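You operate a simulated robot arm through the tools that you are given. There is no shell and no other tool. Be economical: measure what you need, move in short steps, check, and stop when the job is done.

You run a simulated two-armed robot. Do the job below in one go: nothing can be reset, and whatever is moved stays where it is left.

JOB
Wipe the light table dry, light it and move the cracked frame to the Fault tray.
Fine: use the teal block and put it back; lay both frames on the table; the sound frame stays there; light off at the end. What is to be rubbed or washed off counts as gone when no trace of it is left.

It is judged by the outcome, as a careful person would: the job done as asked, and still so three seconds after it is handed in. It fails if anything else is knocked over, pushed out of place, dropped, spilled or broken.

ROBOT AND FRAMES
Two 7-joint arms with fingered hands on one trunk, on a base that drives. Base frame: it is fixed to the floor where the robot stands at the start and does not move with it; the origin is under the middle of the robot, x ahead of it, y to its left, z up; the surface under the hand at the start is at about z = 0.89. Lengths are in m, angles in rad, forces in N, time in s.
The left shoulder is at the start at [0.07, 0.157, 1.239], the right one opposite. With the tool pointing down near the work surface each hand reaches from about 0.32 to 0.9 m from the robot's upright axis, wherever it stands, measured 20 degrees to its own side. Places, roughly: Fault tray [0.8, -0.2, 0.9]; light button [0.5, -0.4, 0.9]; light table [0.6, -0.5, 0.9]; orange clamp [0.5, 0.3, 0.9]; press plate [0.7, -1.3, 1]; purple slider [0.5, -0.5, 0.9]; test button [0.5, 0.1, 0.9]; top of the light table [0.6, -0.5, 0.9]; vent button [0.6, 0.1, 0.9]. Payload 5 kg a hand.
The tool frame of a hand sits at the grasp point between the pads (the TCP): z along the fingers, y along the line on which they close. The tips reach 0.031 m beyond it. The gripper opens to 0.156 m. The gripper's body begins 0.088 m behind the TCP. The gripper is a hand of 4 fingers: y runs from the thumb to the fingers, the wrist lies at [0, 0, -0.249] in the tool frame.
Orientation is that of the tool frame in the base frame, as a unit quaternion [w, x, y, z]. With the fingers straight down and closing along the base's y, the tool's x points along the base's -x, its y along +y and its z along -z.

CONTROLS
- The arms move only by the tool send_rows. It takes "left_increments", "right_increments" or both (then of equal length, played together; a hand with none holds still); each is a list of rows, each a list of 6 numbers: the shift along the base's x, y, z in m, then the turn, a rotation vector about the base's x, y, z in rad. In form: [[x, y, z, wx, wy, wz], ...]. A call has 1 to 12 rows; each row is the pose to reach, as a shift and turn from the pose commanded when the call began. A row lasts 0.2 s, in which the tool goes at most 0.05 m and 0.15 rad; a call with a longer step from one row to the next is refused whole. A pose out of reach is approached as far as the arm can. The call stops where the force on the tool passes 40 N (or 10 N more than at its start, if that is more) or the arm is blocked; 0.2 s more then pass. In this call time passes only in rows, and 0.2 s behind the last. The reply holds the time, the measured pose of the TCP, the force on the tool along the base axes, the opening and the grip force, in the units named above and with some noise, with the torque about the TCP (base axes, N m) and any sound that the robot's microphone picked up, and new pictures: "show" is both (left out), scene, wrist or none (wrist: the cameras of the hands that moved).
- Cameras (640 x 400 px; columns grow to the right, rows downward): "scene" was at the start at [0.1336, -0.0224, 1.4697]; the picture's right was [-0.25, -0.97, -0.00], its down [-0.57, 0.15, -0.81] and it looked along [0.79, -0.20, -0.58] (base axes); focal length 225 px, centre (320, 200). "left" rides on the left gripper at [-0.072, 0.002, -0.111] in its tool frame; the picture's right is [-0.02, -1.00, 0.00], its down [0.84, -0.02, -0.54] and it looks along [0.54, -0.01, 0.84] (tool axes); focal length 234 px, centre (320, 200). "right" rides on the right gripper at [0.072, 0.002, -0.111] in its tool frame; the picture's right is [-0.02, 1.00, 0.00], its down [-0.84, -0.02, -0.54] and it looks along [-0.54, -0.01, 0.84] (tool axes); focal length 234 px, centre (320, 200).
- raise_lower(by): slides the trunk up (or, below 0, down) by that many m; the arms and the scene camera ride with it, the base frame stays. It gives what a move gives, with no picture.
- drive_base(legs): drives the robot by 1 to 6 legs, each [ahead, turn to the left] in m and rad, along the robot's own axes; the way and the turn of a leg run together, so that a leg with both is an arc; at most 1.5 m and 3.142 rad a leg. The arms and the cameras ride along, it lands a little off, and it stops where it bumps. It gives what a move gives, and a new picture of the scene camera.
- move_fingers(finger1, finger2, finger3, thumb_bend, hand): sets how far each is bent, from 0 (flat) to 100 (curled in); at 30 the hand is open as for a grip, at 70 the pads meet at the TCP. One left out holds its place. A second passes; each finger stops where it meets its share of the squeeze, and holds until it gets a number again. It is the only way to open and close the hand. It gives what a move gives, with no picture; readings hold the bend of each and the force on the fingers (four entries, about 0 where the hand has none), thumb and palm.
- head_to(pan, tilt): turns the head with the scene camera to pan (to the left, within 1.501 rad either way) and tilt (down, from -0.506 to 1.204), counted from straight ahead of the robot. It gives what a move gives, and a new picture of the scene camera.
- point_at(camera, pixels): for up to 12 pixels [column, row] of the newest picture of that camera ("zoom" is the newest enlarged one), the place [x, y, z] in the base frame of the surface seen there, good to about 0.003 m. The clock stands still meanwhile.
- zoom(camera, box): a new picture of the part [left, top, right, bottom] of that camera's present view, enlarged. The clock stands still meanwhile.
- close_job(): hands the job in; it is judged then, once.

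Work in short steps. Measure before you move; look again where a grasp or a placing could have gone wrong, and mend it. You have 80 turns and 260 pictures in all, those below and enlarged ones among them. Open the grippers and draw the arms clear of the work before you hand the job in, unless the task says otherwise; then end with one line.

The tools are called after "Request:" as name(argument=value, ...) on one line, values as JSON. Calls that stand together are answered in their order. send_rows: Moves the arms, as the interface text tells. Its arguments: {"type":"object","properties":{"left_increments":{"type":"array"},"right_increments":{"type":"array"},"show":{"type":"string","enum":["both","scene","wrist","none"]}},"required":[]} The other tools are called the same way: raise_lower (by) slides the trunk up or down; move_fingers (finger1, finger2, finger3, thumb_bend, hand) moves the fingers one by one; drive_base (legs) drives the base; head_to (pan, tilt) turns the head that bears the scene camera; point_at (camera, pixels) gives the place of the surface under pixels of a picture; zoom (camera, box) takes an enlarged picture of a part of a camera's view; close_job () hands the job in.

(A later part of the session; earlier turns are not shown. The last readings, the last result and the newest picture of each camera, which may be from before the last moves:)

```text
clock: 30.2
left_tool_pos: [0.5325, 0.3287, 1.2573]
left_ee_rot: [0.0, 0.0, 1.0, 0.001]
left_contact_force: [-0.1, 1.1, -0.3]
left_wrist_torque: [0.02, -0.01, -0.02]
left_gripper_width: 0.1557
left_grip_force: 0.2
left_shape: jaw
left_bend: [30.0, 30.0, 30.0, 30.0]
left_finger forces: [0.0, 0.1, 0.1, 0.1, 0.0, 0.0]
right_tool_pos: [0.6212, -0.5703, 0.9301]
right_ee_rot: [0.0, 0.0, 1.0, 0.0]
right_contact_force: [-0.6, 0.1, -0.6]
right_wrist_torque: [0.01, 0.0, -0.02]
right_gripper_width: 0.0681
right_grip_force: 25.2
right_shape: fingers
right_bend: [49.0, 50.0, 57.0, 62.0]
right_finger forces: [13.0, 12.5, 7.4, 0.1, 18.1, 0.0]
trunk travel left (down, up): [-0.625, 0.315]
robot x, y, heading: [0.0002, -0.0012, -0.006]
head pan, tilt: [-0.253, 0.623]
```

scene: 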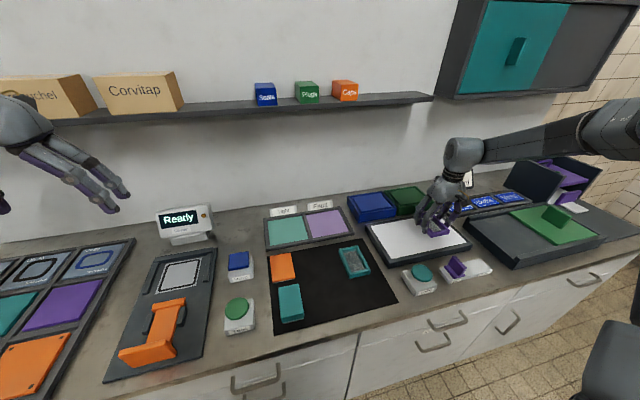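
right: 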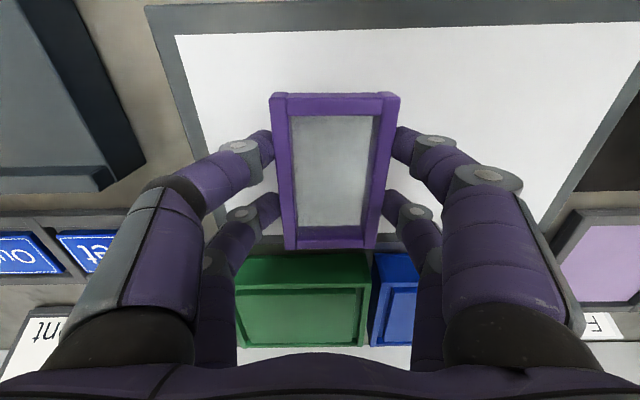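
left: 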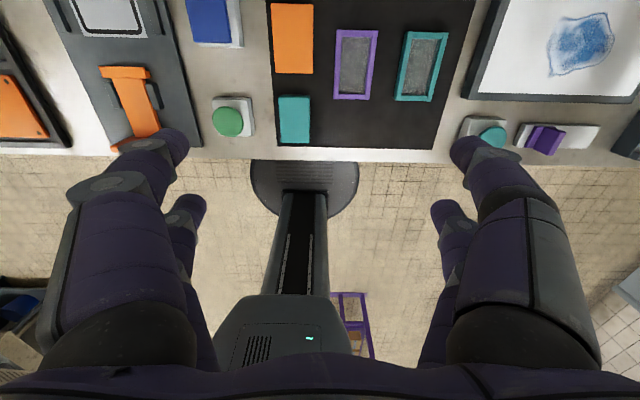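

No contact yet; a few mm more.

Request:
send_rows(right_increments=[[0, 0, -0.002, 0, 0, 0], [0, 0, -0.004, 0, 0, 0]], show="none")

```text
clock: 30.8
left_tool_pos: [0.5295, 0.3303, 1.2593]
left_ee_rot: [0.001, -0.001, 1.0, 0.0]
left_contact_force: [-2.2, 0.9, -0.4]
left_wrist_torque: [-0.01, -0.01, 0.0]
left_gripper_width: 0.1561
left_grip_force: 0.0
left_shape: jaw
left_bend: [30.0, 30.0, 30.0, 30.0]
left_finger forces: [0.1, 0.0, 0.0, 0.0, 0.1, 0.1]
right_tool_pos: [0.6207, -0.5681, 0.9291]
right_ee_rot: [0.003, 0.0, 1.0, -0.001]
right_contact_force: [1.1, -2.5, 20.4]
right_wrist_torque: [0.91, 0.09, -0.01]
right_gripper_width: 0.0682
right_grip_force: 33.0
right_shape: fingers
right_bend: [49.0, 50.0, 57.0, 62.0]
right_finger forces: [21.4, 17.5, 8.0, 0.1, 19.2, 0.0]
trunk travel left (down, up): [-0.625, 0.315]
robot x, y, heading: [-0.0001, -0.0007, 0.005]
head pan, tilt: [-0.253, 0.623]
```

Firm contact (20 N); I ease 2.5 mm up, release, and rise.

Request:
send_rows(right_increments=[[0, 0, 0.0025, 0, 0, 0]], show="none")

Request:
move_fingers(hand="right", finger1=46, finger2=46, finger3=46, thumb_bend=46)

Request:
send_rows(right_increments=[[0, 0, 0.04, 0, 0, 0], [0, 0, 0.08, 0, 0, 0], [0, 0, 0.12, 0, 0, 0]], show="both")

```text
clock: 31.2
left_tool_pos: [0.5323, 0.3298, 1.2579]
left_ee_rot: [0.0, -0.001, 1.0, -0.002]
left_contact_force: [0.7, 0.8, 0.4]
left_wrist_torque: [-0.01, 0.01, 0.01]
left_gripper_width: 0.156
left_grip_force: 0.1
left_shape: jaw
left_bend: [30.0, 30.0, 30.0, 30.0]
left_finger forces: [0.0, 0.0, 0.0, 0.0, 0.0, 0.0]
right_tool_pos: [0.6208, -0.5686, 0.9304]
right_ee_rot: [0.001, -0.001, 1.0, -0.001]
right_contact_force: [3.9, -3.1, 18.5]
right_wrist_torque: [0.76, -0.1, -0.25]
right_gripper_width: 0.0682
right_grip_force: 32.1
right_shape: fingers
right_bend: [49.0, 50.0, 57.0, 62.0]
right_finger forces: [18.1, 19.0, 8.3, 0.0, 19.2, 0.1]
trunk travel left (down, up): [-0.625, 0.315]
robot x, y, heading: [0.0008, -0.0003, -0.001]
head pan, tilt: [-0.253, 0.623]
```

```text
clock: 32.2
left_tool_pos: [0.5309, 0.3314, 1.2577]
left_ee_rot: [0.001, 0.0, 1.0, 0.0]
left_contact_force: [0.2, -0.4, 0.6]
left_wrist_torque: [-0.04, -0.03, -0.03]
left_gripper_width: 0.1559
left_grip_force: 0.1
left_shape: jaw
left_bend: [30.0, 30.0, 30.0, 30.0]
left_finger forces: [0.1, 0.0, 0.0, 0.0, 0.1, 0.0]
right_tool_pos: [0.618, -0.5685, 0.9294]
right_ee_rot: [0.0, 0.0, 1.0, -0.001]
right_contact_force: [-1.0, 4.2, 12.6]
right_wrist_torque: [-0.32, -0.22, 0.07]
right_gripper_width: 0.0972
right_grip_force: 6.7
right_shape: fingers
right_bend: [46.0, 46.0, 49.0, 46.0]
right_finger forces: [1.2, 1.0, 11.2, 0.0, 0.0, 0.0]
trunk travel left (down, up): [-0.625, 0.315]
robot x, y, heading: [0.0033, 0.0003, -0.0]
head pan, tilt: [-0.253, 0.623]
```

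```text
clock: 33.0
left_tool_pos: [0.5313, 0.3298, 1.2571]
left_ee_rot: [0.0, 0.001, 1.0, 0.0]
left_contact_force: [0.0, 0.2, 0.1]
left_wrist_torque: [-0.02, -0.02, -0.02]
left_gripper_width: 0.1558
left_grip_force: 0.1
left_shape: jaw
left_bend: [30.0, 30.0, 30.0, 30.0]
left_finger forces: [0.1, 0.1, 0.0, 0.0, 0.1, 0.0]
right_tool_pos: [0.6171, -0.5694, 1.0479]
right_ee_rot: [-0.001, 0.001, 1.0, 0.001]
right_contact_force: [-0.9, 0.9, 0.4]
right_wrist_torque: [0.01, -0.02, 0.02]
right_gripper_width: 0.0972
right_grip_force: 0.1
right_shape: fingers
right_bend: [46.0, 46.0, 46.0, 46.0]
right_finger forces: [0.0, 0.0, 0.1, 0.0, 0.1, 0.0]
trunk travel left (down, up): [-0.625, 0.315]
robot x, y, heading: [-0.0025, 0.0012, -0.001]
head pan, tilt: [-0.253, 0.623]
```

scene: 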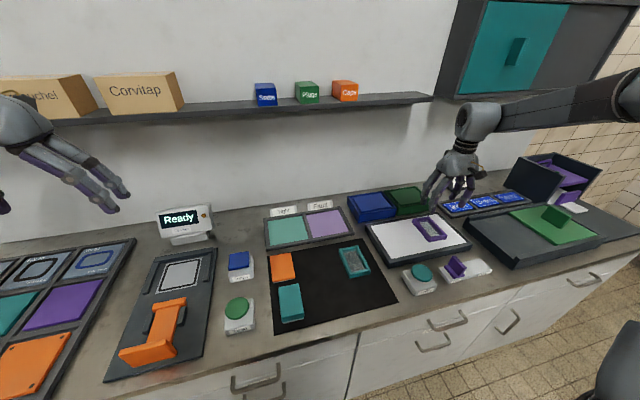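
right: 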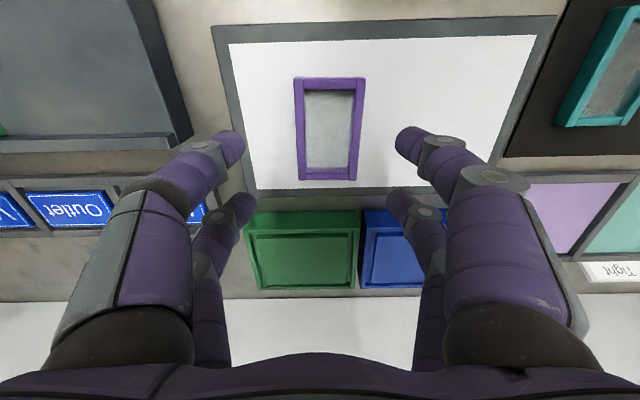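

Purple frame is lying flat on the glass. Next I go above the teal frame (≈0.574, −0.252).

Request:
send_rows(right_increments=[[-0.006, 0.045, 0, 0, 0, 0], [-0.012, 0.09, 0, 0, 0, 0], [-0.018, 0.135, 0, 0, 0, 0], [-0.024, 0.18, 0, 0, 0, 0], [-0.03, 0.225, 0, 0, 0, 0], [-0.037, 0.27, 0, 0, 0, 0], [-0.044, 0.315, 0, 0, 0, 0], [-0.044, 0.319, -0.03, 0, 0, 0], [-0.044, 0.319, -0.055, 0, 0, 0]], show="wrist")

Request:
move_fingers(hand="right", finger1=48, finger2=48, finger3=48, thumb_bend=48)

```text
clock: 35.0
left_tool_pos: [0.5329, 0.3287, 1.2576]
left_ee_rot: [0.0, 0.0, 1.0, 0.0]
left_contact_force: [0.0, 0.4, 0.7]
left_wrist_torque: [-0.01, -0.06, 0.01]
left_gripper_width: 0.1561
left_grip_force: 0.0
left_shape: jaw
left_bend: [30.0, 30.0, 30.0, 30.0]
left_finger forces: [0.0, 0.1, 0.0, 0.1, 0.0, 0.0]
right_tool_pos: [0.5756, -0.2504, 0.9928]
right_ee_rot: [0.0, 0.0, 1.0, -0.001]
right_contact_force: [-0.4, 0.8, -0.9]
right_wrist_torque: [-0.03, 0.05, -0.01]
right_gripper_width: 0.0969
right_grip_force: 0.1
right_shape: fingers
right_bend: [46.0, 46.0, 46.0, 46.0]
right_finger forces: [0.0, 0.0, 0.1, 0.1, 0.0, 0.1]
trunk travel left (down, up): [-0.625, 0.315]
robot x, y, heading: [0.0005, 0.0004, -0.003]
head pan, tilt: [-0.253, 0.623]
```

right: 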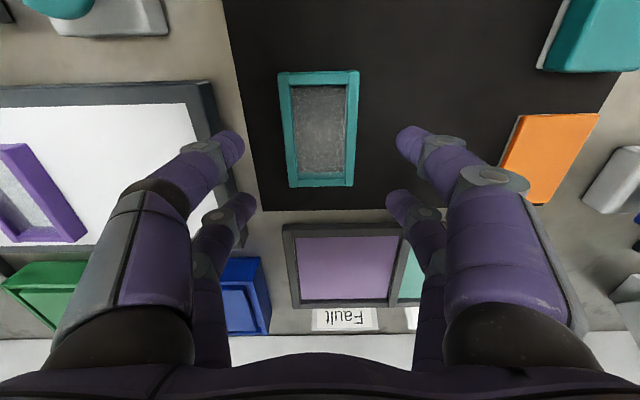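

```text
clock: 36.0
left_tool_pos: [0.5314, 0.3294, 1.2574]
left_ee_rot: [0.0, 0.0, 1.0, -0.001]
left_contact_force: [0.2, -0.3, -0.8]
left_wrist_torque: [0.0, 0.0, -0.02]
left_gripper_width: 0.1558
left_grip_force: 0.1
left_shape: jaw
left_bend: [30.0, 30.0, 30.0, 30.0]
left_finger forces: [0.0, 0.0, 0.1, 0.1, 0.0, 0.0]
right_tool_pos: [0.5746, -0.2504, 0.9927]
right_ee_rot: [0.0, 0.0, 1.0, -0.001]
right_contact_force: [0.3, 0.5, 0.1]
right_wrist_torque: [-0.01, 0.04, 0.05]
right_gripper_width: 0.0897
right_grip_force: 0.0
right_shape: fingers
right_bend: [48.0, 48.0, 48.0, 48.0]
right_finger forces: [0.1, 0.0, 0.1, 0.1, 0.1, 0.0]
trunk travel left (down, up): [-0.625, 0.315]
robot x, y, heading: [0.003, 0.0024, -0.007]
head pan, tilt: [-0.253, 0.623]
```

Teal frame is centred (columns 279–358). I descend, close and lift.

Request:
send_rows(right_increments=[[0, 0, -0.04, 0, 0, 0], [0, 0, -0.075, 0, 0, 0], [0, 0, -0.087, 0, 0, 0]], show="none")

Request:
move_fingers(hand="right", finger1=70, finger2=70, finger3=70, thumb_bend=70)

Request:
send_rows(right_increments=[[0, 0, 0.03, 0, 0, 0], [0, 0, 0.07, 0, 0, 0], [0, 0, 0.11, 0, 0, 0]], show="both")

```text
clock: 36.8
left_tool_pos: [0.5318, 0.3297, 1.2575]
left_ee_rot: [0.001, 0.0, 1.0, -0.001]
left_contact_force: [-0.5, 0.1, 0.5]
left_wrist_torque: [-0.01, -0.03, 0.02]
left_gripper_width: 0.1558
left_grip_force: 0.0
left_shape: jaw
left_bend: [30.0, 30.0, 30.0, 30.0]
left_finger forces: [0.1, 0.0, 0.0, 0.0, 0.1, 0.0]
right_tool_pos: [0.5748, -0.2497, 0.9069]
right_ee_rot: [0.001, 0.0, 1.0, 0.0]
right_contact_force: [0.0, 0.1, -0.3]
right_wrist_torque: [-0.04, 0.0, 0.0]
right_gripper_width: 0.0895
right_grip_force: 0.0
right_shape: fingers
right_bend: [48.0, 48.0, 48.0, 48.0]
right_finger forces: [0.0, 0.1, 0.1, 0.0, 0.1, 0.0]
trunk travel left (down, up): [-0.625, 0.315]
robot x, y, heading: [0.0001, 0.0023, 0.001]
head pan, tilt: [-0.253, 0.623]
```

```text
clock: 37.8
left_tool_pos: [0.5321, 0.33, 1.2582]
left_ee_rot: [0.0, 0.0, 1.0, 0.0]
left_contact_force: [0.5, -0.5, -0.2]
left_wrist_torque: [0.02, -0.01, -0.01]
left_gripper_width: 0.1558
left_grip_force: 0.0
left_shape: jaw
left_bend: [30.0, 30.0, 30.0, 30.0]
left_finger forces: [0.0, 0.0, 0.0, 0.0, 0.0, 0.0]
right_tool_pos: [0.5745, -0.2504, 0.9054]
right_ee_rot: [-0.001, 0.001, 1.0, 0.0]
right_contact_force: [0.7, -1.6, 1.6]
right_wrist_torque: [0.01, -0.04, -0.02]
right_gripper_width: 0.0681
right_grip_force: 26.3
right_shape: fingers
right_bend: [50.0, 50.0, 56.0, 62.0]
right_finger forces: [12.7, 12.5, 8.2, 0.0, 18.7, 0.0]
trunk travel left (down, up): [-0.625, 0.315]
robot x, y, heading: [-0.0021, -0.0001, 0.001]
head pan, tilt: [-0.253, 0.623]
```

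```text
clock: 38.6
left_tool_pos: [0.5312, 0.3295, 1.2583]
left_ee_rot: [0.001, 0.0, 1.0, 0.0]
left_contact_force: [-0.1, 0.7, -0.8]
left_wrist_torque: [0.03, -0.02, 0.0]
left_gripper_width: 0.1558
left_grip_force: 0.0
left_shape: jaw
left_bend: [30.0, 30.0, 30.0, 30.0]
left_finger forces: [0.1, 0.0, 0.1, 0.0, 0.1, 0.0]
right_tool_pos: [0.5774, -0.2505, 1.017]
right_ee_rot: [0.0, 0.0, 1.0, 0.0]
right_contact_force: [-0.1, -0.3, -0.6]
right_wrist_torque: [-0.02, -0.01, -0.02]
right_gripper_width: 0.068
right_grip_force: 26.1
right_shape: fingers
right_bend: [49.0, 49.0, 57.0, 62.0]
right_finger forces: [12.9, 13.0, 7.7, 0.0, 18.1, 0.1]
trunk travel left (down, up): [-0.625, 0.315]
robot x, y, heading: [0.0, -0.0024, -0.002]
head pan, tilt: [-0.253, 0.623]
```

scene: 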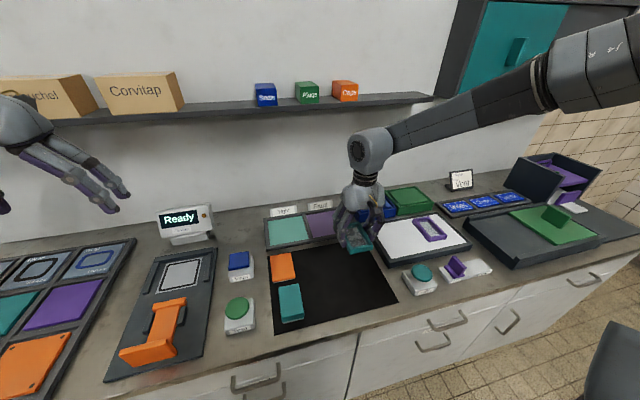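
right: 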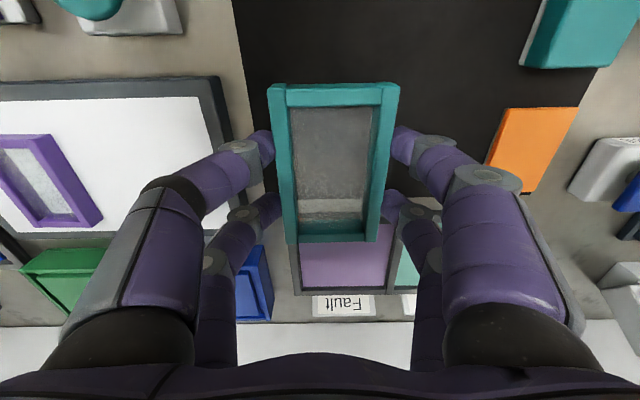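

Teal frame held. I carry it to y≈−0.43 on the table and lower to just above.

Request:
send_rows(right_increments=[[0.01, -0.04, 0, 0, 0, 0], [0.02, -0.08, 0, 0, 0, 0], [0.03, -0.12, 0, 0, 0, 0], [0.038, -0.16, 0, 0, 0, 0], [0.042, -0.187, 0, 0, 0, 0], [0.042, -0.187, -0.035, 0, 0, 0], [0.042, -0.187, -0.065, 0, 0, 0], [0.042, -0.187, -0.079, 0, 0, 0]], show="wrist")

```text
clock: 40.4
left_tool_pos: [0.5316, 0.3291, 1.2587]
left_ee_rot: [0.0, 0.0, 1.0, 0.0]
left_contact_force: [-0.4, -0.7, 0.1]
left_wrist_torque: [0.02, 0.02, -0.01]
left_gripper_width: 0.1561
left_grip_force: 0.0
left_shape: jaw
left_bend: [30.0, 30.0, 30.0, 30.0]
left_finger forces: [0.1, 0.0, 0.0, 0.0, 0.0, 0.0]
right_tool_pos: [0.618, -0.4379, 0.9352]
right_ee_rot: [0.001, 0.0, 1.0, 0.0]
right_contact_force: [0.3, -0.1, -0.6]
right_wrist_torque: [-0.02, 0.0, -0.04]
right_gripper_width: 0.0679
right_grip_force: 26.2
right_shape: fingers
right_bend: [49.0, 49.0, 57.0, 62.0]
right_finger forces: [13.0, 12.8, 7.9, 0.2, 18.0, 0.0]
trunk travel left (down, up): [-0.625, 0.315]
robot x, y, heading: [0.0021, 0.0001, -0.002]
head pan, tilt: [-0.253, 0.623]
```

right: 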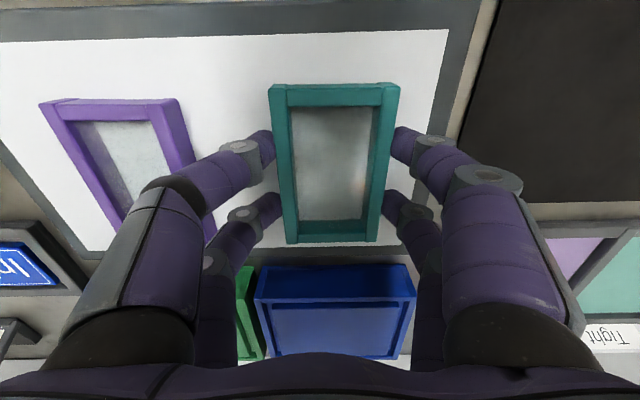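

Near the glass (TCP 0.935). I lower the last few mm, then release.

Request:
send_rows(right_increments=[[0, 0, -0.002, 0, 0, 0], [0, 0, -0.0035, 0, 0, 0]], show="none")

```text
clock: 41.0
left_tool_pos: [0.5318, 0.3306, 1.2589]
left_ee_rot: [0.0, 0.0, 1.0, 0.001]
left_contact_force: [0.1, -0.3, 0.2]
left_wrist_torque: [-0.02, -0.01, -0.03]
left_gripper_width: 0.1559
left_grip_force: 0.1
left_shape: jaw
left_bend: [30.0, 30.0, 30.0, 30.0]
left_finger forces: [0.0, 0.0, 0.0, 0.0, 0.0, 0.0]
right_tool_pos: [0.6169, -0.4378, 0.9322]
right_ee_rot: [0.0, 0.0, 1.0, 0.0]
right_contact_force: [0.2, 0.8, -1.4]
right_wrist_torque: [0.02, -0.03, 0.0]
right_gripper_width: 0.0683
right_grip_force: 26.0
right_shape: fingers
right_bend: [49.0, 49.0, 57.0, 62.0]
right_finger forces: [13.0, 12.8, 7.8, 0.1, 18.0, 0.0]
trunk travel left (down, up): [-0.625, 0.315]
robot x, y, heading: [0.0024, -0.0013, -0.002]
head pan, tilt: [-0.253, 0.623]
```

No contact; 2 mm more.

Request:
send_rows(right_increments=[[0, 0, -0.0015, 0, 0, 0], [0, 0, -0.0025, 0, 0, 0]], show="none")

```text
clock: 41.6
left_tool_pos: [0.5316, 0.3304, 1.2571]
left_ee_rot: [0.0, 0.0, 1.0, 0.0]
left_contact_force: [-1.4, -0.4, -0.2]
left_wrist_torque: [0.01, 0.0, -0.01]
left_gripper_width: 0.1556
left_grip_force: 0.1
left_shape: jaw
left_bend: [30.0, 30.0, 30.0, 30.0]
left_finger forces: [0.0, 0.1, 0.0, 0.0, 0.0, 0.0]
right_tool_pos: [0.6173, -0.4368, 0.9306]
right_ee_rot: [0.001, 0.0, 1.0, -0.001]
right_contact_force: [0.2, 0.1, 6.0]
right_wrist_torque: [0.32, -0.01, 0.02]
right_gripper_width: 0.0679
right_grip_force: 25.4
right_shape: fingers
right_bend: [49.0, 49.0, 57.0, 62.0]
right_finger forces: [13.0, 12.8, 7.7, 0.0, 18.0, 0.0]
trunk travel left (down, up): [-0.625, 0.315]
robot x, y, heading: [-0.0008, -0.0006, -0.001]
head pan, tilt: [-0.253, 0.623]
```

Contact at 6 N. Release, rise, and move back toward the Light button.

Request:
move_fingers(hand="right", finger1=46, finger2=46, finger3=46, thumb_bend=46)

Request:
send_rows(right_increments=[[0, 0, 0.04, 0, 0, 0], [0, 0, 0.08, 0, 0, 0], [0, 0, 0.12, 0, 0, 0], [-0.04, 0.006, 0.12, 0, 0, 0], [-0.08, 0.012, 0.12, 0, 0, 0], [-0.12, 0.02, 0.12, 0, 0, 0], [-0.16, 0.024, 0.12, 0, 0, 0]], show="both")

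Request:
move_fingers(hand="right", finger1=70, finger2=70, finger3=70, thumb_bend=70)

Request:
send_rows(right_increments=[[0, 0, 0, 0, 0, 0]], show="both")

```text
clock: 42.6
left_tool_pos: [0.5326, 0.3295, 1.2576]
left_ee_rot: [0.0, 0.001, 1.0, -0.001]
left_contact_force: [0.6, -0.6, -0.2]
left_wrist_torque: [0.02, -0.01, 0.03]
left_gripper_width: 0.156
left_grip_force: 0.1
left_shape: jaw
left_bend: [30.0, 30.0, 30.0, 30.0]
left_finger forces: [0.0, 0.0, 0.0, 0.0, 0.0, 0.0]
right_tool_pos: [0.6171, -0.4374, 0.93]
right_ee_rot: [0.0, 0.0, 1.0, 0.0]
right_contact_force: [0.2, -0.3, -0.6]
right_wrist_torque: [0.02, -0.05, 0.02]
right_gripper_width: 0.0965
right_grip_force: 0.1
right_shape: fingers
right_bend: [46.0, 46.0, 46.0, 46.0]
right_finger forces: [0.0, 0.0, 0.1, 0.0, 0.0, 0.0]
trunk travel left (down, up): [-0.625, 0.315]
robot x, y, heading: [0.0034, 0.0015, -0.002]
head pan, tilt: [-0.253, 0.623]
```

```text
clock: 44.2
left_tool_pos: [0.5282, 0.3298, 1.2595]
left_ee_rot: [0.002, 0.0, 1.0, 0.001]
left_contact_force: [-0.7, -0.5, -0.7]
left_wrist_torque: [-0.02, -0.05, 0.02]
left_gripper_width: 0.1561
left_grip_force: 0.0
left_shape: jaw
left_bend: [30.0, 30.0, 30.0, 30.0]
left_finger forces: [0.0, 0.0, 0.1, 0.0, 0.1, 0.0]
right_tool_pos: [0.4561, -0.4148, 1.0516]
right_ee_rot: [0.003, 0.0, 1.0, 0.0]
right_contact_force: [0.2, 0.2, -0.9]
right_wrist_torque: [-0.03, -0.05, -0.01]
right_gripper_width: 0.0965
right_grip_force: 0.0
right_shape: fingers
right_bend: [46.0, 46.0, 46.0, 46.0]
right_finger forces: [0.1, 0.1, 0.1, 0.0, 0.0, 0.0]
trunk travel left (down, up): [-0.625, 0.315]
robot x, y, heading: [-0.0004, 0.0005, -0.0]
head pan, tilt: [-0.253, 0.623]
```

scene: 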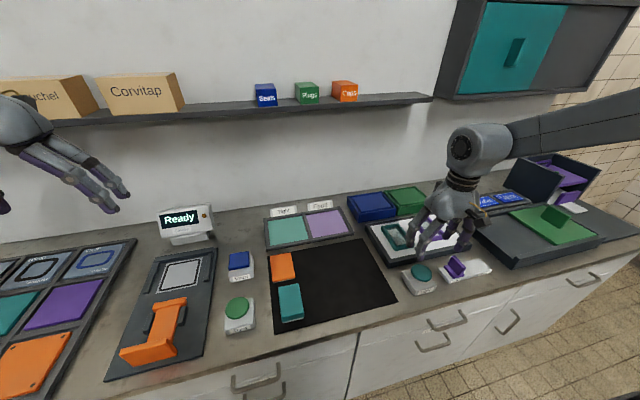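
right: 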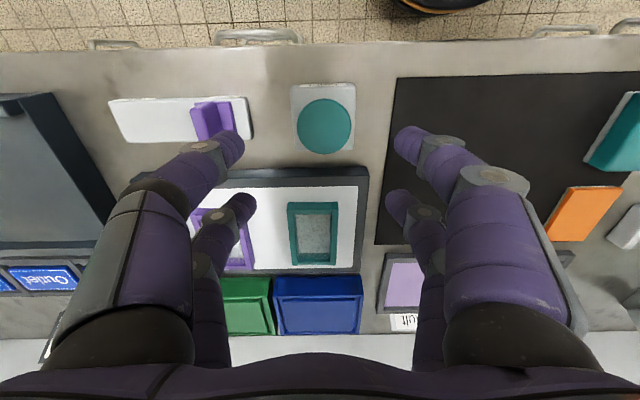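

```text
clock: 45.2
left_tool_pos: [0.5316, 0.3297, 1.2583]
left_ee_rot: [0.0, 0.0, 1.0, -0.001]
left_contact_force: [-0.8, -1.4, -0.8]
left_wrist_torque: [0.01, -0.04, -0.02]
left_gripper_width: 0.1557
left_grip_force: 0.1
left_shape: jaw
left_bend: [30.0, 30.0, 30.0, 30.0]
left_finger forces: [0.1, 0.0, 0.0, 0.1, 0.0, 0.0]
right_tool_pos: [0.4581, -0.4157, 1.0503]
right_ee_rot: [0.0, 0.0, 1.0, 0.0]
right_contact_force: [0.3, -0.3, 0.8]
right_wrist_torque: [0.02, -0.04, 0.02]
right_gripper_width: 0.0048
right_grip_force: 0.1
right_shape: fingers
right_bend: [70.0, 70.0, 70.0, 70.0]
right_finger forces: [0.1, 0.0, 0.0, 0.1, 0.0, 0.0]
trunk travel left (down, up): [-0.625, 0.315]
robot x, y, heading: [0.0029, 0.0024, -0.005]
head pan, tilt: [-0.253, 0.623]
```

```text
clock: 45.6
left_tool_pos: [0.5333, 0.3294, 1.2572]
left_ee_rot: [0.001, 0.0, 1.0, 0.0]
left_contact_force: [0.2, 0.7, 0.7]
left_wrist_torque: [0.02, 0.03, -0.01]
left_gripper_width: 0.1558
left_grip_force: 0.0
left_shape: jaw
left_bend: [30.0, 30.0, 30.0, 30.0]
left_finger forces: [0.0, 0.0, 0.0, 0.0, 0.1, 0.0]
right_tool_pos: [0.4592, -0.4153, 1.0491]
right_ee_rot: [0.001, 0.0, 1.0, -0.001]
right_contact_force: [-0.6, 0.0, -0.2]
right_wrist_torque: [0.02, -0.03, -0.02]
right_gripper_width: 0.0049
right_grip_force: 0.1
right_shape: fingers
right_bend: [70.0, 70.0, 70.0, 70.0]
right_finger forces: [0.1, 0.0, 0.0, 0.0, 0.1, 0.0]
trunk travel left (down, up): [-0.625, 0.315]
robot x, y, heading: [0.0041, 0.0022, -0.003]
head pan, tilt: [-0.253, 0.623]
```

scene: 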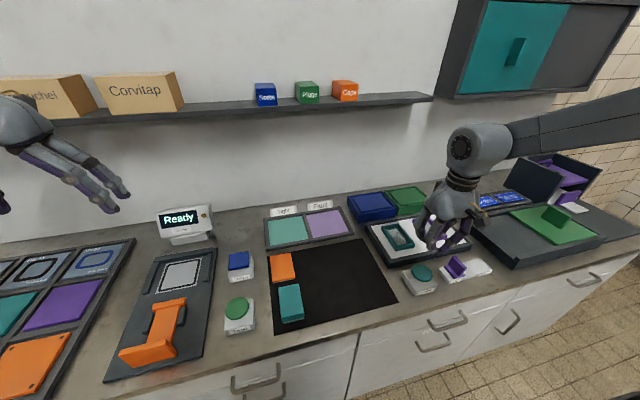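
right: 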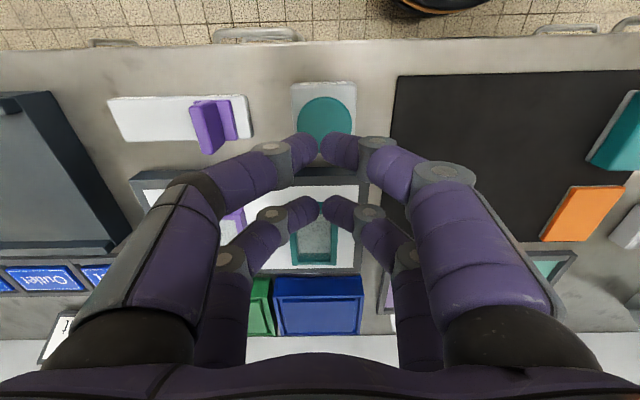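

I measure the Light button disc centre at (324,115), then press down until the force/light responds.

Request:
point_at(camera="right", pixels=[[324, 115], [300, 118], [349, 118], [325, 100], [322, 84]])

```text
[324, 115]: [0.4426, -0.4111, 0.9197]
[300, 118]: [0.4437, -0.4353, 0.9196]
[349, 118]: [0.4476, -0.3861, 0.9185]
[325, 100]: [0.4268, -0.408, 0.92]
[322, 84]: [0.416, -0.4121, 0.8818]
```

Disc centre ≈(0.450, −0.411), top 0.919. I go down with tips to about 0.925, then press.

Request:
send_rows(right_increments=[[-0.008, 0.004, -0.045, 0, 0, 0], [-0.008, 0.004, -0.085, 0, 0, 0], [-0.008, 0.004, -0.095, 0, 0, 0], [-0.008, 0.004, -0.1, 0, 0, 0], [-0.008, 0.004, -0.104, 0, 0, 0]], show="scene")

```text
clock: 46.8
left_tool_pos: [0.5318, 0.3293, 1.2562]
left_ee_rot: [0.001, 0.0, 1.0, 0.0]
left_contact_force: [-0.1, -0.2, -0.3]
left_wrist_torque: [-0.04, 0.01, 0.01]
left_gripper_width: 0.156
left_grip_force: 0.1
left_shape: jaw
left_bend: [30.0, 30.0, 30.0, 30.0]
left_finger forces: [0.0, 0.0, 0.0, 0.0, 0.1, 0.0]
right_tool_pos: [0.4505, -0.4112, 0.9463]
right_ee_rot: [0.0, 0.001, 1.0, -0.001]
right_contact_force: [0.3, -0.5, 1.8]
right_wrist_torque: [0.02, -0.02, -0.01]
right_gripper_width: 0.0046
right_grip_force: 0.5
right_shape: fingers
right_bend: [70.0, 70.0, 70.0, 70.0]
right_finger forces: [0.7, 0.8, 0.7, 0.0, 0.1, 0.0]
trunk travel left (down, up): [-0.625, 0.315]
robot x, y, heading: [0.0019, -0.0001, -0.004]
head pan, tilt: [-0.253, 0.623]
```

scene: 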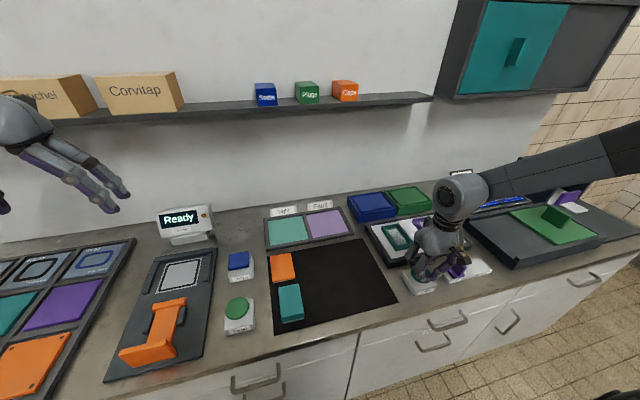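

Touching (1.8 N); I press further in small steps.

Request:
send_rows(right_increments=[[0, 0, -0.003, 0, 0, 0], [0, 0, -0.006, 0, 0, 0]], show="scene")

```text
clock: 47.4
left_tool_pos: [0.5325, 0.3301, 1.2591]
left_ee_rot: [0.001, 0.0, 1.0, 0.001]
left_contact_force: [-0.4, 0.7, -0.7]
left_wrist_torque: [-0.05, 0.02, 0.01]
left_gripper_width: 0.1558
left_grip_force: 0.0
left_shape: jaw
left_bend: [30.0, 30.0, 30.0, 30.0]
left_finger forces: [0.0, 0.0, 0.0, 0.0, 0.1, 0.0]
right_tool_pos: [0.4508, -0.4109, 0.9405]
right_ee_rot: [-0.001, 0.0, 1.0, -0.001]
right_contact_force: [-0.9, -0.3, 3.5]
right_wrist_torque: [0.0, -0.01, -0.02]
right_gripper_width: 0.0039
right_grip_force: 1.4
right_shape: fingers
right_bend: [70.0, 70.0, 70.0, 70.0]
right_finger forces: [1.2, 1.0, 1.5, 0.0, 0.0, 0.0]
trunk travel left (down, up): [-0.625, 0.315]
robot x, y, heading: [0.0019, 0.0, -0.001]
head pan, tilt: [-0.253, 0.623]
heard: click
```

scene: 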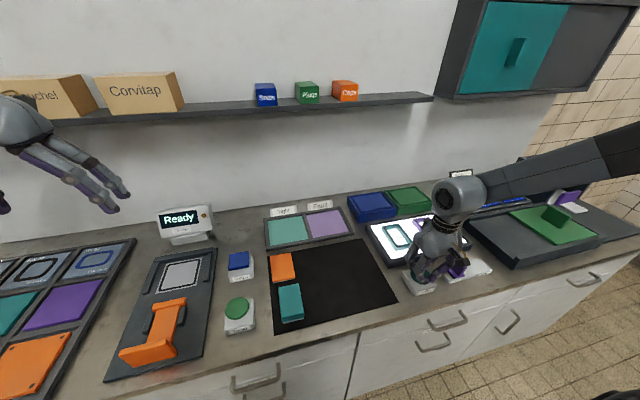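

A click, and the table is lit. I rise and look at the frames.

Request:
send_rows(right_increments=[[0, 0, 0.04, 0, 0, 0], [0, 0, 0.08, 0, 0, 0], [0, 0, 0.12, 0, 0, 0], [0.0, -0.04, 0.16, 0, 0, 0], [0.03, -0.07, 0.16, 0, 0, 0], [0.06, -0.1, 0.16, 0, 0, 0]], show="both")

Request:
move_fingers(hand="right", finger1=30, finger2=30, finger3=30, thumb_bend=30)

Request:
zoom(camera="right", box=[230, 80, 430, 205])

Request:
zoom(camera="scene", box=[360, 205, 460, 268])

```text
refused: row 4 steps farther than a row can; nothing moved
```

```text
clock: 48.4
left_tool_pos: [0.5316, 0.3293, 1.258]
left_ee_rot: [0.0, 0.0, 1.0, 0.0]
left_contact_force: [0.4, -1.3, 0.0]
left_wrist_torque: [-0.01, 0.01, 0.02]
left_gripper_width: 0.156
left_grip_force: 0.0
left_shape: jaw
left_bend: [30.0, 30.0, 30.0, 30.0]
left_finger forces: [0.1, 0.2, 0.0, 0.1, 0.1, 0.0]
right_tool_pos: [0.4492, -0.4099, 0.9404]
right_ee_rot: [-0.001, 0.0, 1.0, 0.0]
right_contact_force: [-0.5, -0.3, 1.2]
right_wrist_torque: [0.0, 0.03, 0.01]
right_gripper_width: 0.1593
right_grip_force: 0.1
right_shape: fingers
right_bend: [30.0, 30.0, 30.0, 30.0]
right_finger forces: [0.0, 0.0, 0.0, 0.0, 0.0, 0.0]
trunk travel left (down, up): [-0.625, 0.315]
robot x, y, heading: [-0.0025, 0.0013, -0.0]
head pan, tilt: [-0.253, 0.623]
```

```text
3.20 times, centred on (330, 142) of right
```

zoom: 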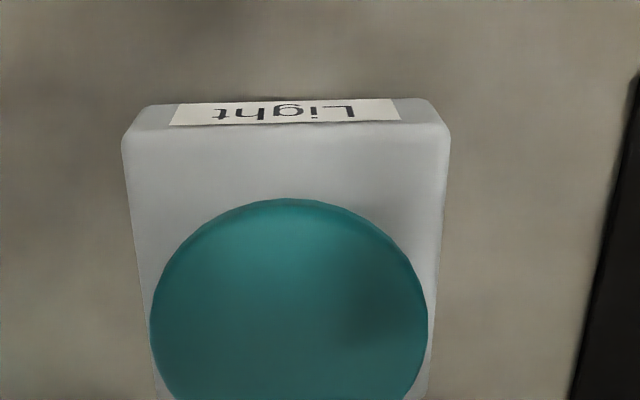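

```text
6.35 times, centred on (410, 236) of scene
```

zoom: 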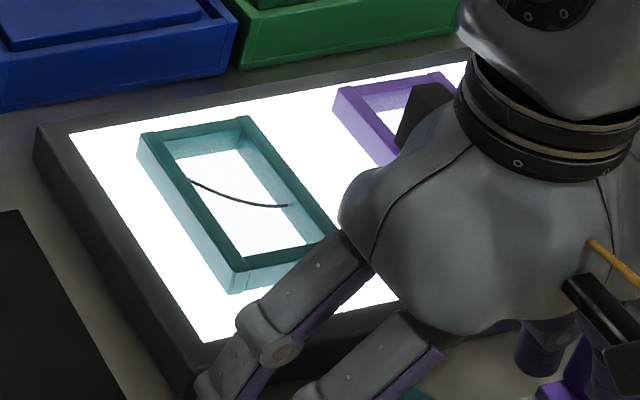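

The teal frame shows a dark crack line. The hand opened while still low (nothing touched, forces 0); I rise straight up now and check the slider and both frames.

Request:
send_rows(right_increments=[[0, 0, 0.04, 0, 0, 0], [0, 0, 0.08, 0, 0, 0], [0, 0, 0.12, 0, 0, 0], [0.0, -0.03, 0.15, 0, 0, 0], [0.03, -0.06, 0.16, 0, 0, 0], [0.06, -0.09, 0.16, 0, 0, 0]], show="both")

Request:
zoom(camera="right", box=[230, 80, 430, 205])

Request:
zoom(camera="scene", box=[390, 210, 510, 285])

```text
clock: 49.8
left_tool_pos: [0.5339, 0.3279, 1.2573]
left_ee_rot: [0.0, 0.0, 1.0, 0.001]
left_contact_force: [0.7, -0.9, -0.2]
left_wrist_torque: [0.04, 0.02, 0.0]
left_gripper_width: 0.1559
left_grip_force: 0.2
left_shape: jaw
left_bend: [30.0, 30.0, 30.0, 30.0]
left_finger forces: [0.1, 0.1, 0.1, 0.0, 0.1, 0.1]
right_tool_pos: [0.5109, -0.5029, 1.0991]
right_ee_rot: [-0.001, 0.0, 1.0, 0.001]
right_contact_force: [0.6, -0.5, 0.2]
right_wrist_torque: [0.03, 0.0, 0.02]
right_gripper_width: 0.1598
right_grip_force: 0.0
right_shape: fingers
right_bend: [30.0, 30.0, 30.0, 30.0]
right_finger forces: [0.0, 0.0, 0.0, 0.0, 0.1, 0.0]
trunk travel left (down, up): [-0.625, 0.315]
robot x, y, heading: [0.0022, -0.0017, 0.0]
head pan, tilt: [-0.253, 0.623]
```

scene: 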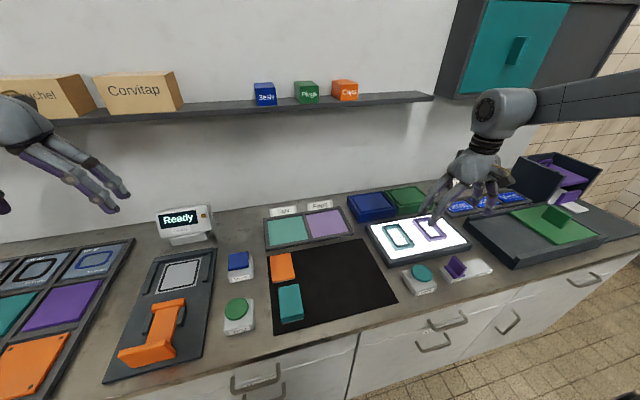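
right: 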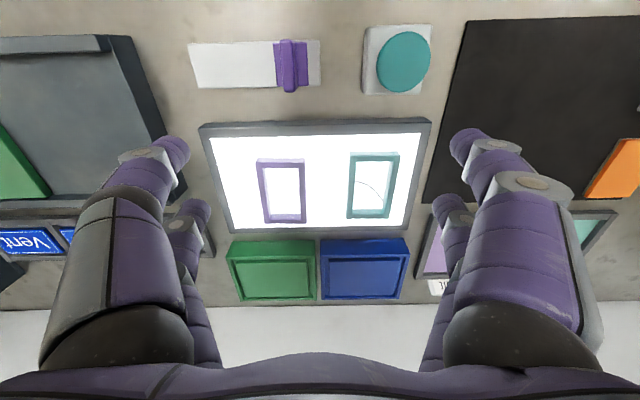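

```text
3.20 times, centred on (330, 142) of right
```

zoom: 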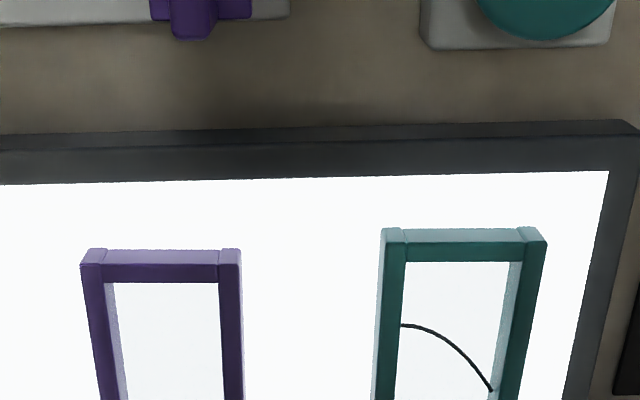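

```text
5.33 times, centred on (450, 248) of scene
```

zoom: 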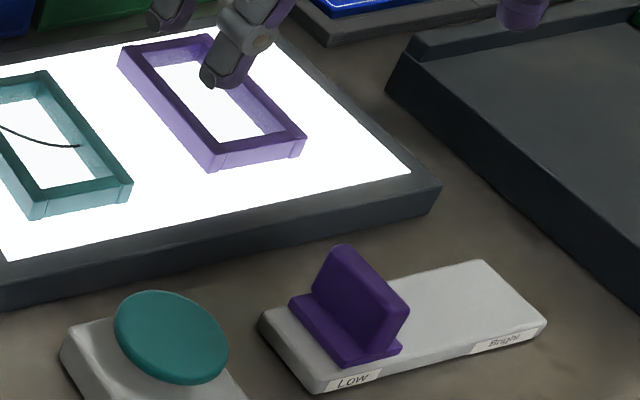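

Slider is unmoved at Low. I check the whole purple pane with the wrist view.

Request:
zoom(camera="right", box=[240, 140, 420, 235])

Request:
point_at(camera="right", pixels=[[352, 185], [397, 185], [374, 156], [370, 214], [262, 190], [302, 190], [445, 260], [350, 300], [350, 260]])

Request:
point_at(camera="scene", pixels=[[305, 213], [342, 209], [317, 240], [352, 233], [308, 218], [335, 211], [320, 236], [348, 231]])

```text
3.56 times, centred on (330, 188) of right
```

zoom: 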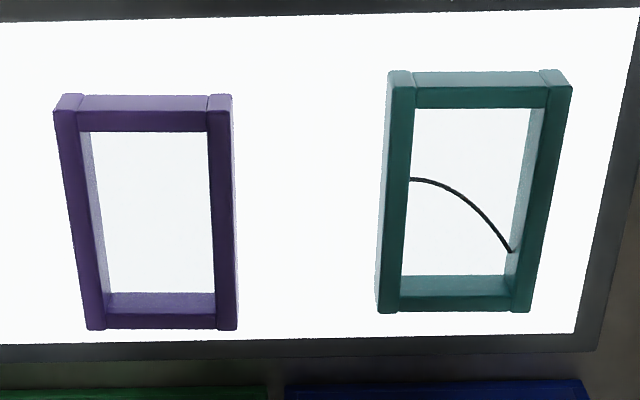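

```text
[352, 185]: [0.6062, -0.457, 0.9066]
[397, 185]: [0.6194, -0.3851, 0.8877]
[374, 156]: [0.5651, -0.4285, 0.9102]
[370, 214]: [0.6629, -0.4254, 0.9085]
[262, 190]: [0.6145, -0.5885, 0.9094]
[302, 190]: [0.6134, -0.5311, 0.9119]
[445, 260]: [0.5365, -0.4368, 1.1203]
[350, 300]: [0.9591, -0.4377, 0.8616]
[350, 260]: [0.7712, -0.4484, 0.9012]
```

```text
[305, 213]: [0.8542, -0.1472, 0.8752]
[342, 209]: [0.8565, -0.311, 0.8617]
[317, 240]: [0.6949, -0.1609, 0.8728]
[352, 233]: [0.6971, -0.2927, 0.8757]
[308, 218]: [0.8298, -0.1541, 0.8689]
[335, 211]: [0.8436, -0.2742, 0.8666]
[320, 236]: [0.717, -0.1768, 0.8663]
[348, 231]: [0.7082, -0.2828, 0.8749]
```

Purple is sound, teal is cracked. I pick up the teal frame (centre ≈0.614, −0.428) again; Fault compartment centre ≈(0.775, −0.222), floor 0.866.

Request:
move_fingers(hand="right", finger1=48, finger2=48, finger3=48, thumb_bend=48)

Request:
send_rows(right_increments=[[0.035, 0.024, 0, 0, 0, 0], [0.07, 0.048, 0, 0, 0, 0], [0.104, 0.072, 0, 0, 0, 0], [0.104, 0.072, -0.045, 0, 0, 0], [0.104, 0.072, -0.085, 0, 0, 0]], show="wrist")

```text
clock: 50.8
left_tool_pos: [0.5322, 0.3299, 1.2588]
left_ee_rot: [0.0, 0.0, 1.0, 0.0]
left_contact_force: [-0.2, -0.2, 0.3]
left_wrist_torque: [0.01, 0.03, -0.01]
left_gripper_width: 0.1558
left_grip_force: 0.1
left_shape: jaw
left_bend: [30.0, 30.0, 30.0, 30.0]
left_finger forces: [0.0, 0.1, 0.0, 0.0, 0.0, 0.0]
right_tool_pos: [0.5093, -0.5001, 1.1]
right_ee_rot: [-0.001, 0.0, 1.0, 0.0]
right_contact_force: [0.3, -0.1, 0.1]
right_wrist_torque: [0.01, 0.03, -0.02]
right_gripper_width: 0.0897
right_grip_force: 0.0
right_shape: fingers
right_bend: [48.0, 48.0, 48.0, 48.0]
right_finger forces: [0.0, 0.0, 0.0, 0.1, 0.1, 0.1]
trunk travel left (down, up): [-0.625, 0.315]
robot x, y, heading: [0.0005, -0.0046, -0.003]
head pan, tilt: [-0.253, 0.623]
```

```text
clock: 52.0
left_tool_pos: [0.5333, 0.3285, 1.2587]
left_ee_rot: [0.0, 0.0, 1.0, 0.0]
left_contact_force: [0.8, 0.3, -0.1]
left_wrist_torque: [0.03, 0.01, -0.02]
left_gripper_width: 0.156
left_grip_force: 0.0
left_shape: jaw
left_bend: [30.0, 30.0, 30.0, 30.0]
left_finger forces: [0.0, 0.0, 0.0, 0.0, 0.0, 0.1]
right_tool_pos: [0.6139, -0.4284, 1.0134]
right_ee_rot: [0.0, 0.0, 1.0, 0.0]
right_contact_force: [0.3, 1.0, 0.1]
right_wrist_torque: [-0.01, -0.01, 0.01]
right_gripper_width: 0.0893
right_grip_force: 0.0
right_shape: fingers
right_bend: [48.0, 48.0, 48.0, 48.0]
right_finger forces: [0.0, 0.0, 0.0, 0.0, 0.1, 0.1]
trunk travel left (down, up): [-0.625, 0.315]
robot x, y, heading: [0.0009, 0.0036, 0.004]
head pan, tilt: [-0.253, 0.623]
```

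right: 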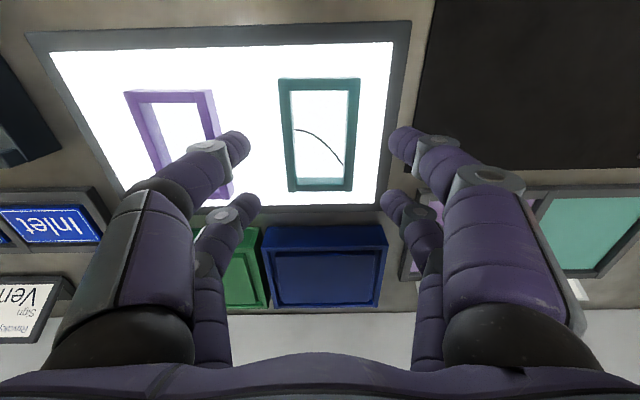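

Teal frame centred at column ~319 between the fingers. Down to TCP 0.930, close, lift.

Request:
send_rows(right_increments=[[0, 0, -0.04, 0, 0, 0], [0, 0, -0.07, 0, 0, 0], [0, 0, -0.083, 0, 0, 0]], show="none")

Request:
move_fingers(hand="right", finger1=70, finger2=70, finger3=70, thumb_bend=70)

Request:
send_rows(right_increments=[[0, 0, 0.03, 0, 0, 0], [0, 0, 0.07, 0, 0, 0], [0, 0, 0.1, 0, 0, 0]], show="both")

```text
clock: 52.8
left_tool_pos: [0.531, 0.3306, 1.2583]
left_ee_rot: [0.0, 0.001, 1.0, -0.001]
left_contact_force: [-1.3, -0.4, -0.6]
left_wrist_torque: [-0.02, 0.0, -0.01]
left_gripper_width: 0.1556
left_grip_force: 0.0
left_shape: jaw
left_bend: [30.0, 30.0, 30.0, 30.0]
left_finger forces: [0.0, 0.0, 0.0, 0.1, 0.0, 0.1]
right_tool_pos: [0.6143, -0.4269, 0.9331]
right_ee_rot: [0.001, 0.0, 1.0, 0.0]
right_contact_force: [0.7, 0.4, -1.0]
right_wrist_torque: [-0.02, 0.01, -0.02]
right_gripper_width: 0.0896
right_grip_force: 0.0
right_shape: fingers
right_bend: [48.0, 48.0, 48.0, 48.0]
right_finger forces: [0.1, 0.0, 0.0, 0.0, 0.1, 0.0]
trunk travel left (down, up): [-0.625, 0.315]
robot x, y, heading: [-0.0004, 0.0008, 0.002]
head pan, tilt: [-0.253, 0.623]
```

```text
clock: 53.8
left_tool_pos: [0.5321, 0.3301, 1.2576]
left_ee_rot: [0.0, 0.0, 1.0, 0.0]
left_contact_force: [0.1, -0.8, 0.1]
left_wrist_torque: [0.02, -0.01, -0.01]
left_gripper_width: 0.1558
left_grip_force: 0.1
left_shape: jaw
left_bend: [30.0, 30.0, 30.0, 30.0]
left_finger forces: [0.0, 0.0, 0.0, 0.1, 0.0, 0.0]
right_tool_pos: [0.614, -0.4266, 0.9321]
right_ee_rot: [-0.001, 0.0, 1.0, -0.001]
right_contact_force: [0.4, -0.8, 2.6]
right_wrist_torque: [0.07, -0.05, -0.02]
right_gripper_width: 0.0682
right_grip_force: 25.7
right_shape: fingers
right_bend: [49.0, 50.0, 56.0, 62.0]
right_finger forces: [13.0, 12.7, 8.1, 0.0, 18.4, 0.0]
trunk travel left (down, up): [-0.625, 0.315]
robot x, y, heading: [-0.0024, -0.0023, 0.001]
head pan, tilt: [-0.253, 0.623]
```

```text
clock: 54.6
left_tool_pos: [0.5319, 0.3301, 1.2576]
left_ee_rot: [0.0, 0.0, 1.0, 0.0]
left_contact_force: [0.4, 0.9, 0.2]
left_wrist_torque: [0.0, 0.0, 0.01]
left_gripper_width: 0.1558
left_grip_force: 0.1
left_shape: jaw
left_bend: [30.0, 30.0, 30.0, 30.0]
left_finger forces: [0.0, 0.0, 0.0, 0.1, 0.1, 0.0]
right_tool_pos: [0.6145, -0.4286, 1.0333]
right_ee_rot: [-0.002, 0.0, 1.0, 0.0]
right_contact_force: [-0.4, -0.3, -1.8]
right_wrist_torque: [0.01, -0.02, -0.04]
right_gripper_width: 0.0684
right_grip_force: 25.8
right_shape: fingers
right_bend: [49.0, 50.0, 57.0, 62.0]
right_finger forces: [13.2, 12.8, 7.8, 0.0, 18.0, 0.0]
trunk travel left (down, up): [-0.625, 0.315]
robot x, y, heading: [0.0022, -0.0021, -0.002]
head pan, tilt: [-0.253, 0.623]
```

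scene: 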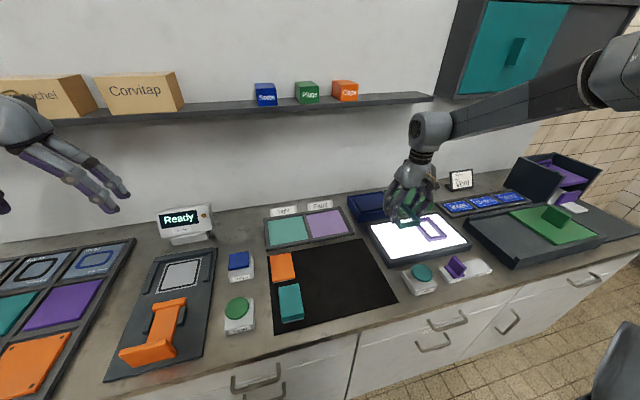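
right: 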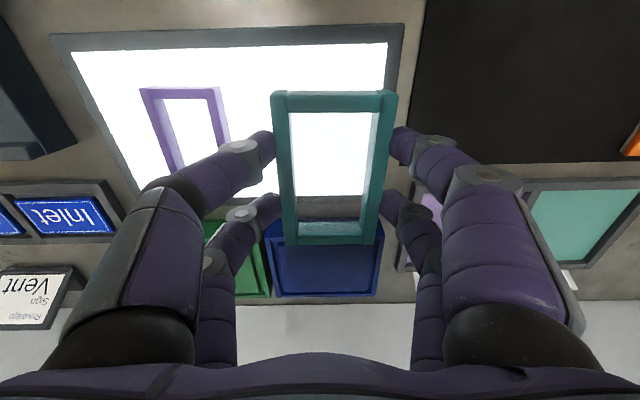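

Frame held. Before reaching toward the wall I check the shelf's front edge so that the wrist stays clear.

Request:
point_at(camera="scene", pixels=[[300, 109], [400, 100], [345, 95], [320, 207], [344, 238], [305, 242]])

Request:
send_rows(right_increments=[[0.02, 0.04, 0, 0, 0, 0], [0.04, 0.08, 0, 0, 0, 0], [0.06, 0.12, 0, 0, 0, 0], [0.08, 0.16, 0, 0, 0, 0], [0.1, 0.199, 0, 0, 0, 0]], show="wrist")

```text
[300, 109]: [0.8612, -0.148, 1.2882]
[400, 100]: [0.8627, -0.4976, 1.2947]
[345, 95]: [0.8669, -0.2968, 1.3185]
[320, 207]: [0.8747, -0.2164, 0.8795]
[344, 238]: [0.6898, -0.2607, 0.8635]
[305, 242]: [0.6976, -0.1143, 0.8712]
```

```text
clock: 55.8
left_tool_pos: [0.5338, 0.3293, 1.2574]
left_ee_rot: [0.0, 0.0, 1.0, 0.0]
left_contact_force: [0.2, -0.7, -0.6]
left_wrist_torque: [-0.02, 0.02, 0.01]
left_gripper_width: 0.1559
left_grip_force: 0.1
left_shape: jaw
left_bend: [30.0, 30.0, 30.0, 30.0]
left_finger forces: [0.0, 0.1, 0.0, 0.0, 0.0, 0.0]
right_tool_pos: [0.7165, -0.2307, 1.031]
right_ee_rot: [0.0, 0.001, 1.0, -0.001]
right_contact_force: [0.2, -0.8, -0.1]
right_wrist_torque: [0.01, 0.01, -0.02]
right_gripper_width: 0.068
right_grip_force: 25.8
right_shape: fingers
right_bend: [49.0, 50.0, 57.0, 62.0]
right_finger forces: [13.0, 12.8, 7.9, 0.0, 18.0, 0.0]
trunk travel left (down, up): [-0.625, 0.315]
robot x, y, heading: [0.0029, 0.0002, -0.001]
head pan, tilt: [-0.253, 0.623]
```

right: 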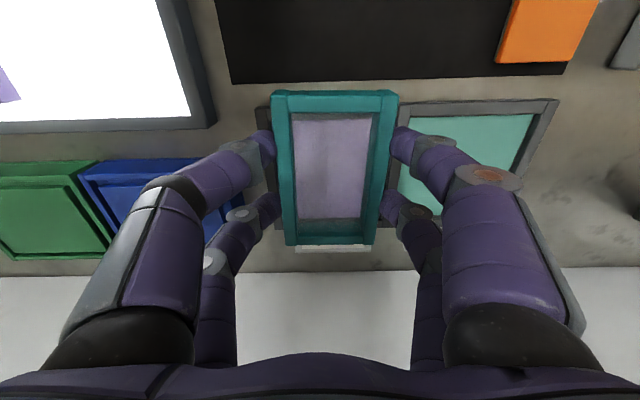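

Shelf edge is at x 0.86, z 1.29, so I go forward and down together, to tool (0.774, −0.224).

Request:
send_rows(right_increments=[[0.015, 0.002, -0.035, 0, 0, 0], [0.035, 0.004, -0.065, 0, 0, 0], [0.058, 0.006, -0.085, 0, 0, 0]], show="both")

```text
clock: 56.6
left_tool_pos: [0.5307, 0.329, 1.2584]
left_ee_rot: [0.001, 0.0, 1.0, 0.0]
left_contact_force: [-0.2, 0.4, -0.8]
left_wrist_torque: [-0.01, 0.0, 0.04]
left_gripper_width: 0.1558
left_grip_force: 0.0
left_shape: jaw
left_bend: [30.0, 30.0, 30.0, 30.0]
left_finger forces: [0.1, 0.0, 0.0, 0.0, 0.0, 0.1]
right_tool_pos: [0.7288, -0.2419, 0.9626]
right_ee_rot: [0.001, 0.0, 1.0, 0.0]
right_contact_force: [0.5, 0.2, -0.9]
right_wrist_torque: [-0.04, 0.02, -0.01]
right_gripper_width: 0.0679
right_grip_force: 25.7
right_shape: fingers
right_bend: [49.0, 50.0, 57.0, 62.0]
right_finger forces: [13.1, 12.8, 7.8, 0.0, 18.0, 0.1]
right hand out of reach, approached as far as the arm can: row 2, 3
trunk travel left (down, up): [-0.625, 0.315]
robot x, y, heading: [-0.0006, 0.0009, -0.002]
head pan, tilt: [-0.253, 0.623]
```

scene: 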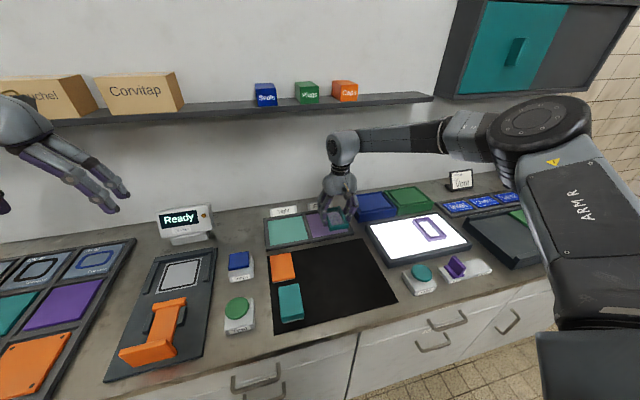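
right: 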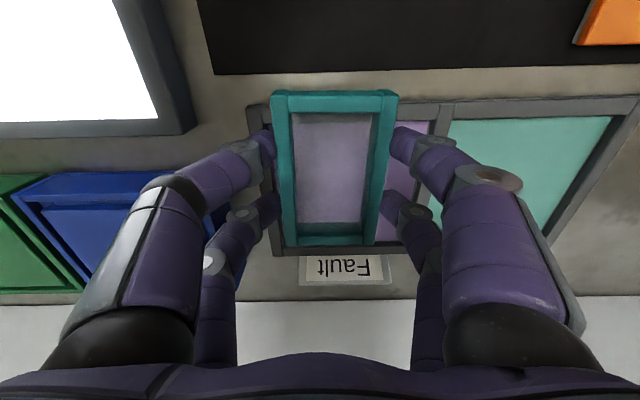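

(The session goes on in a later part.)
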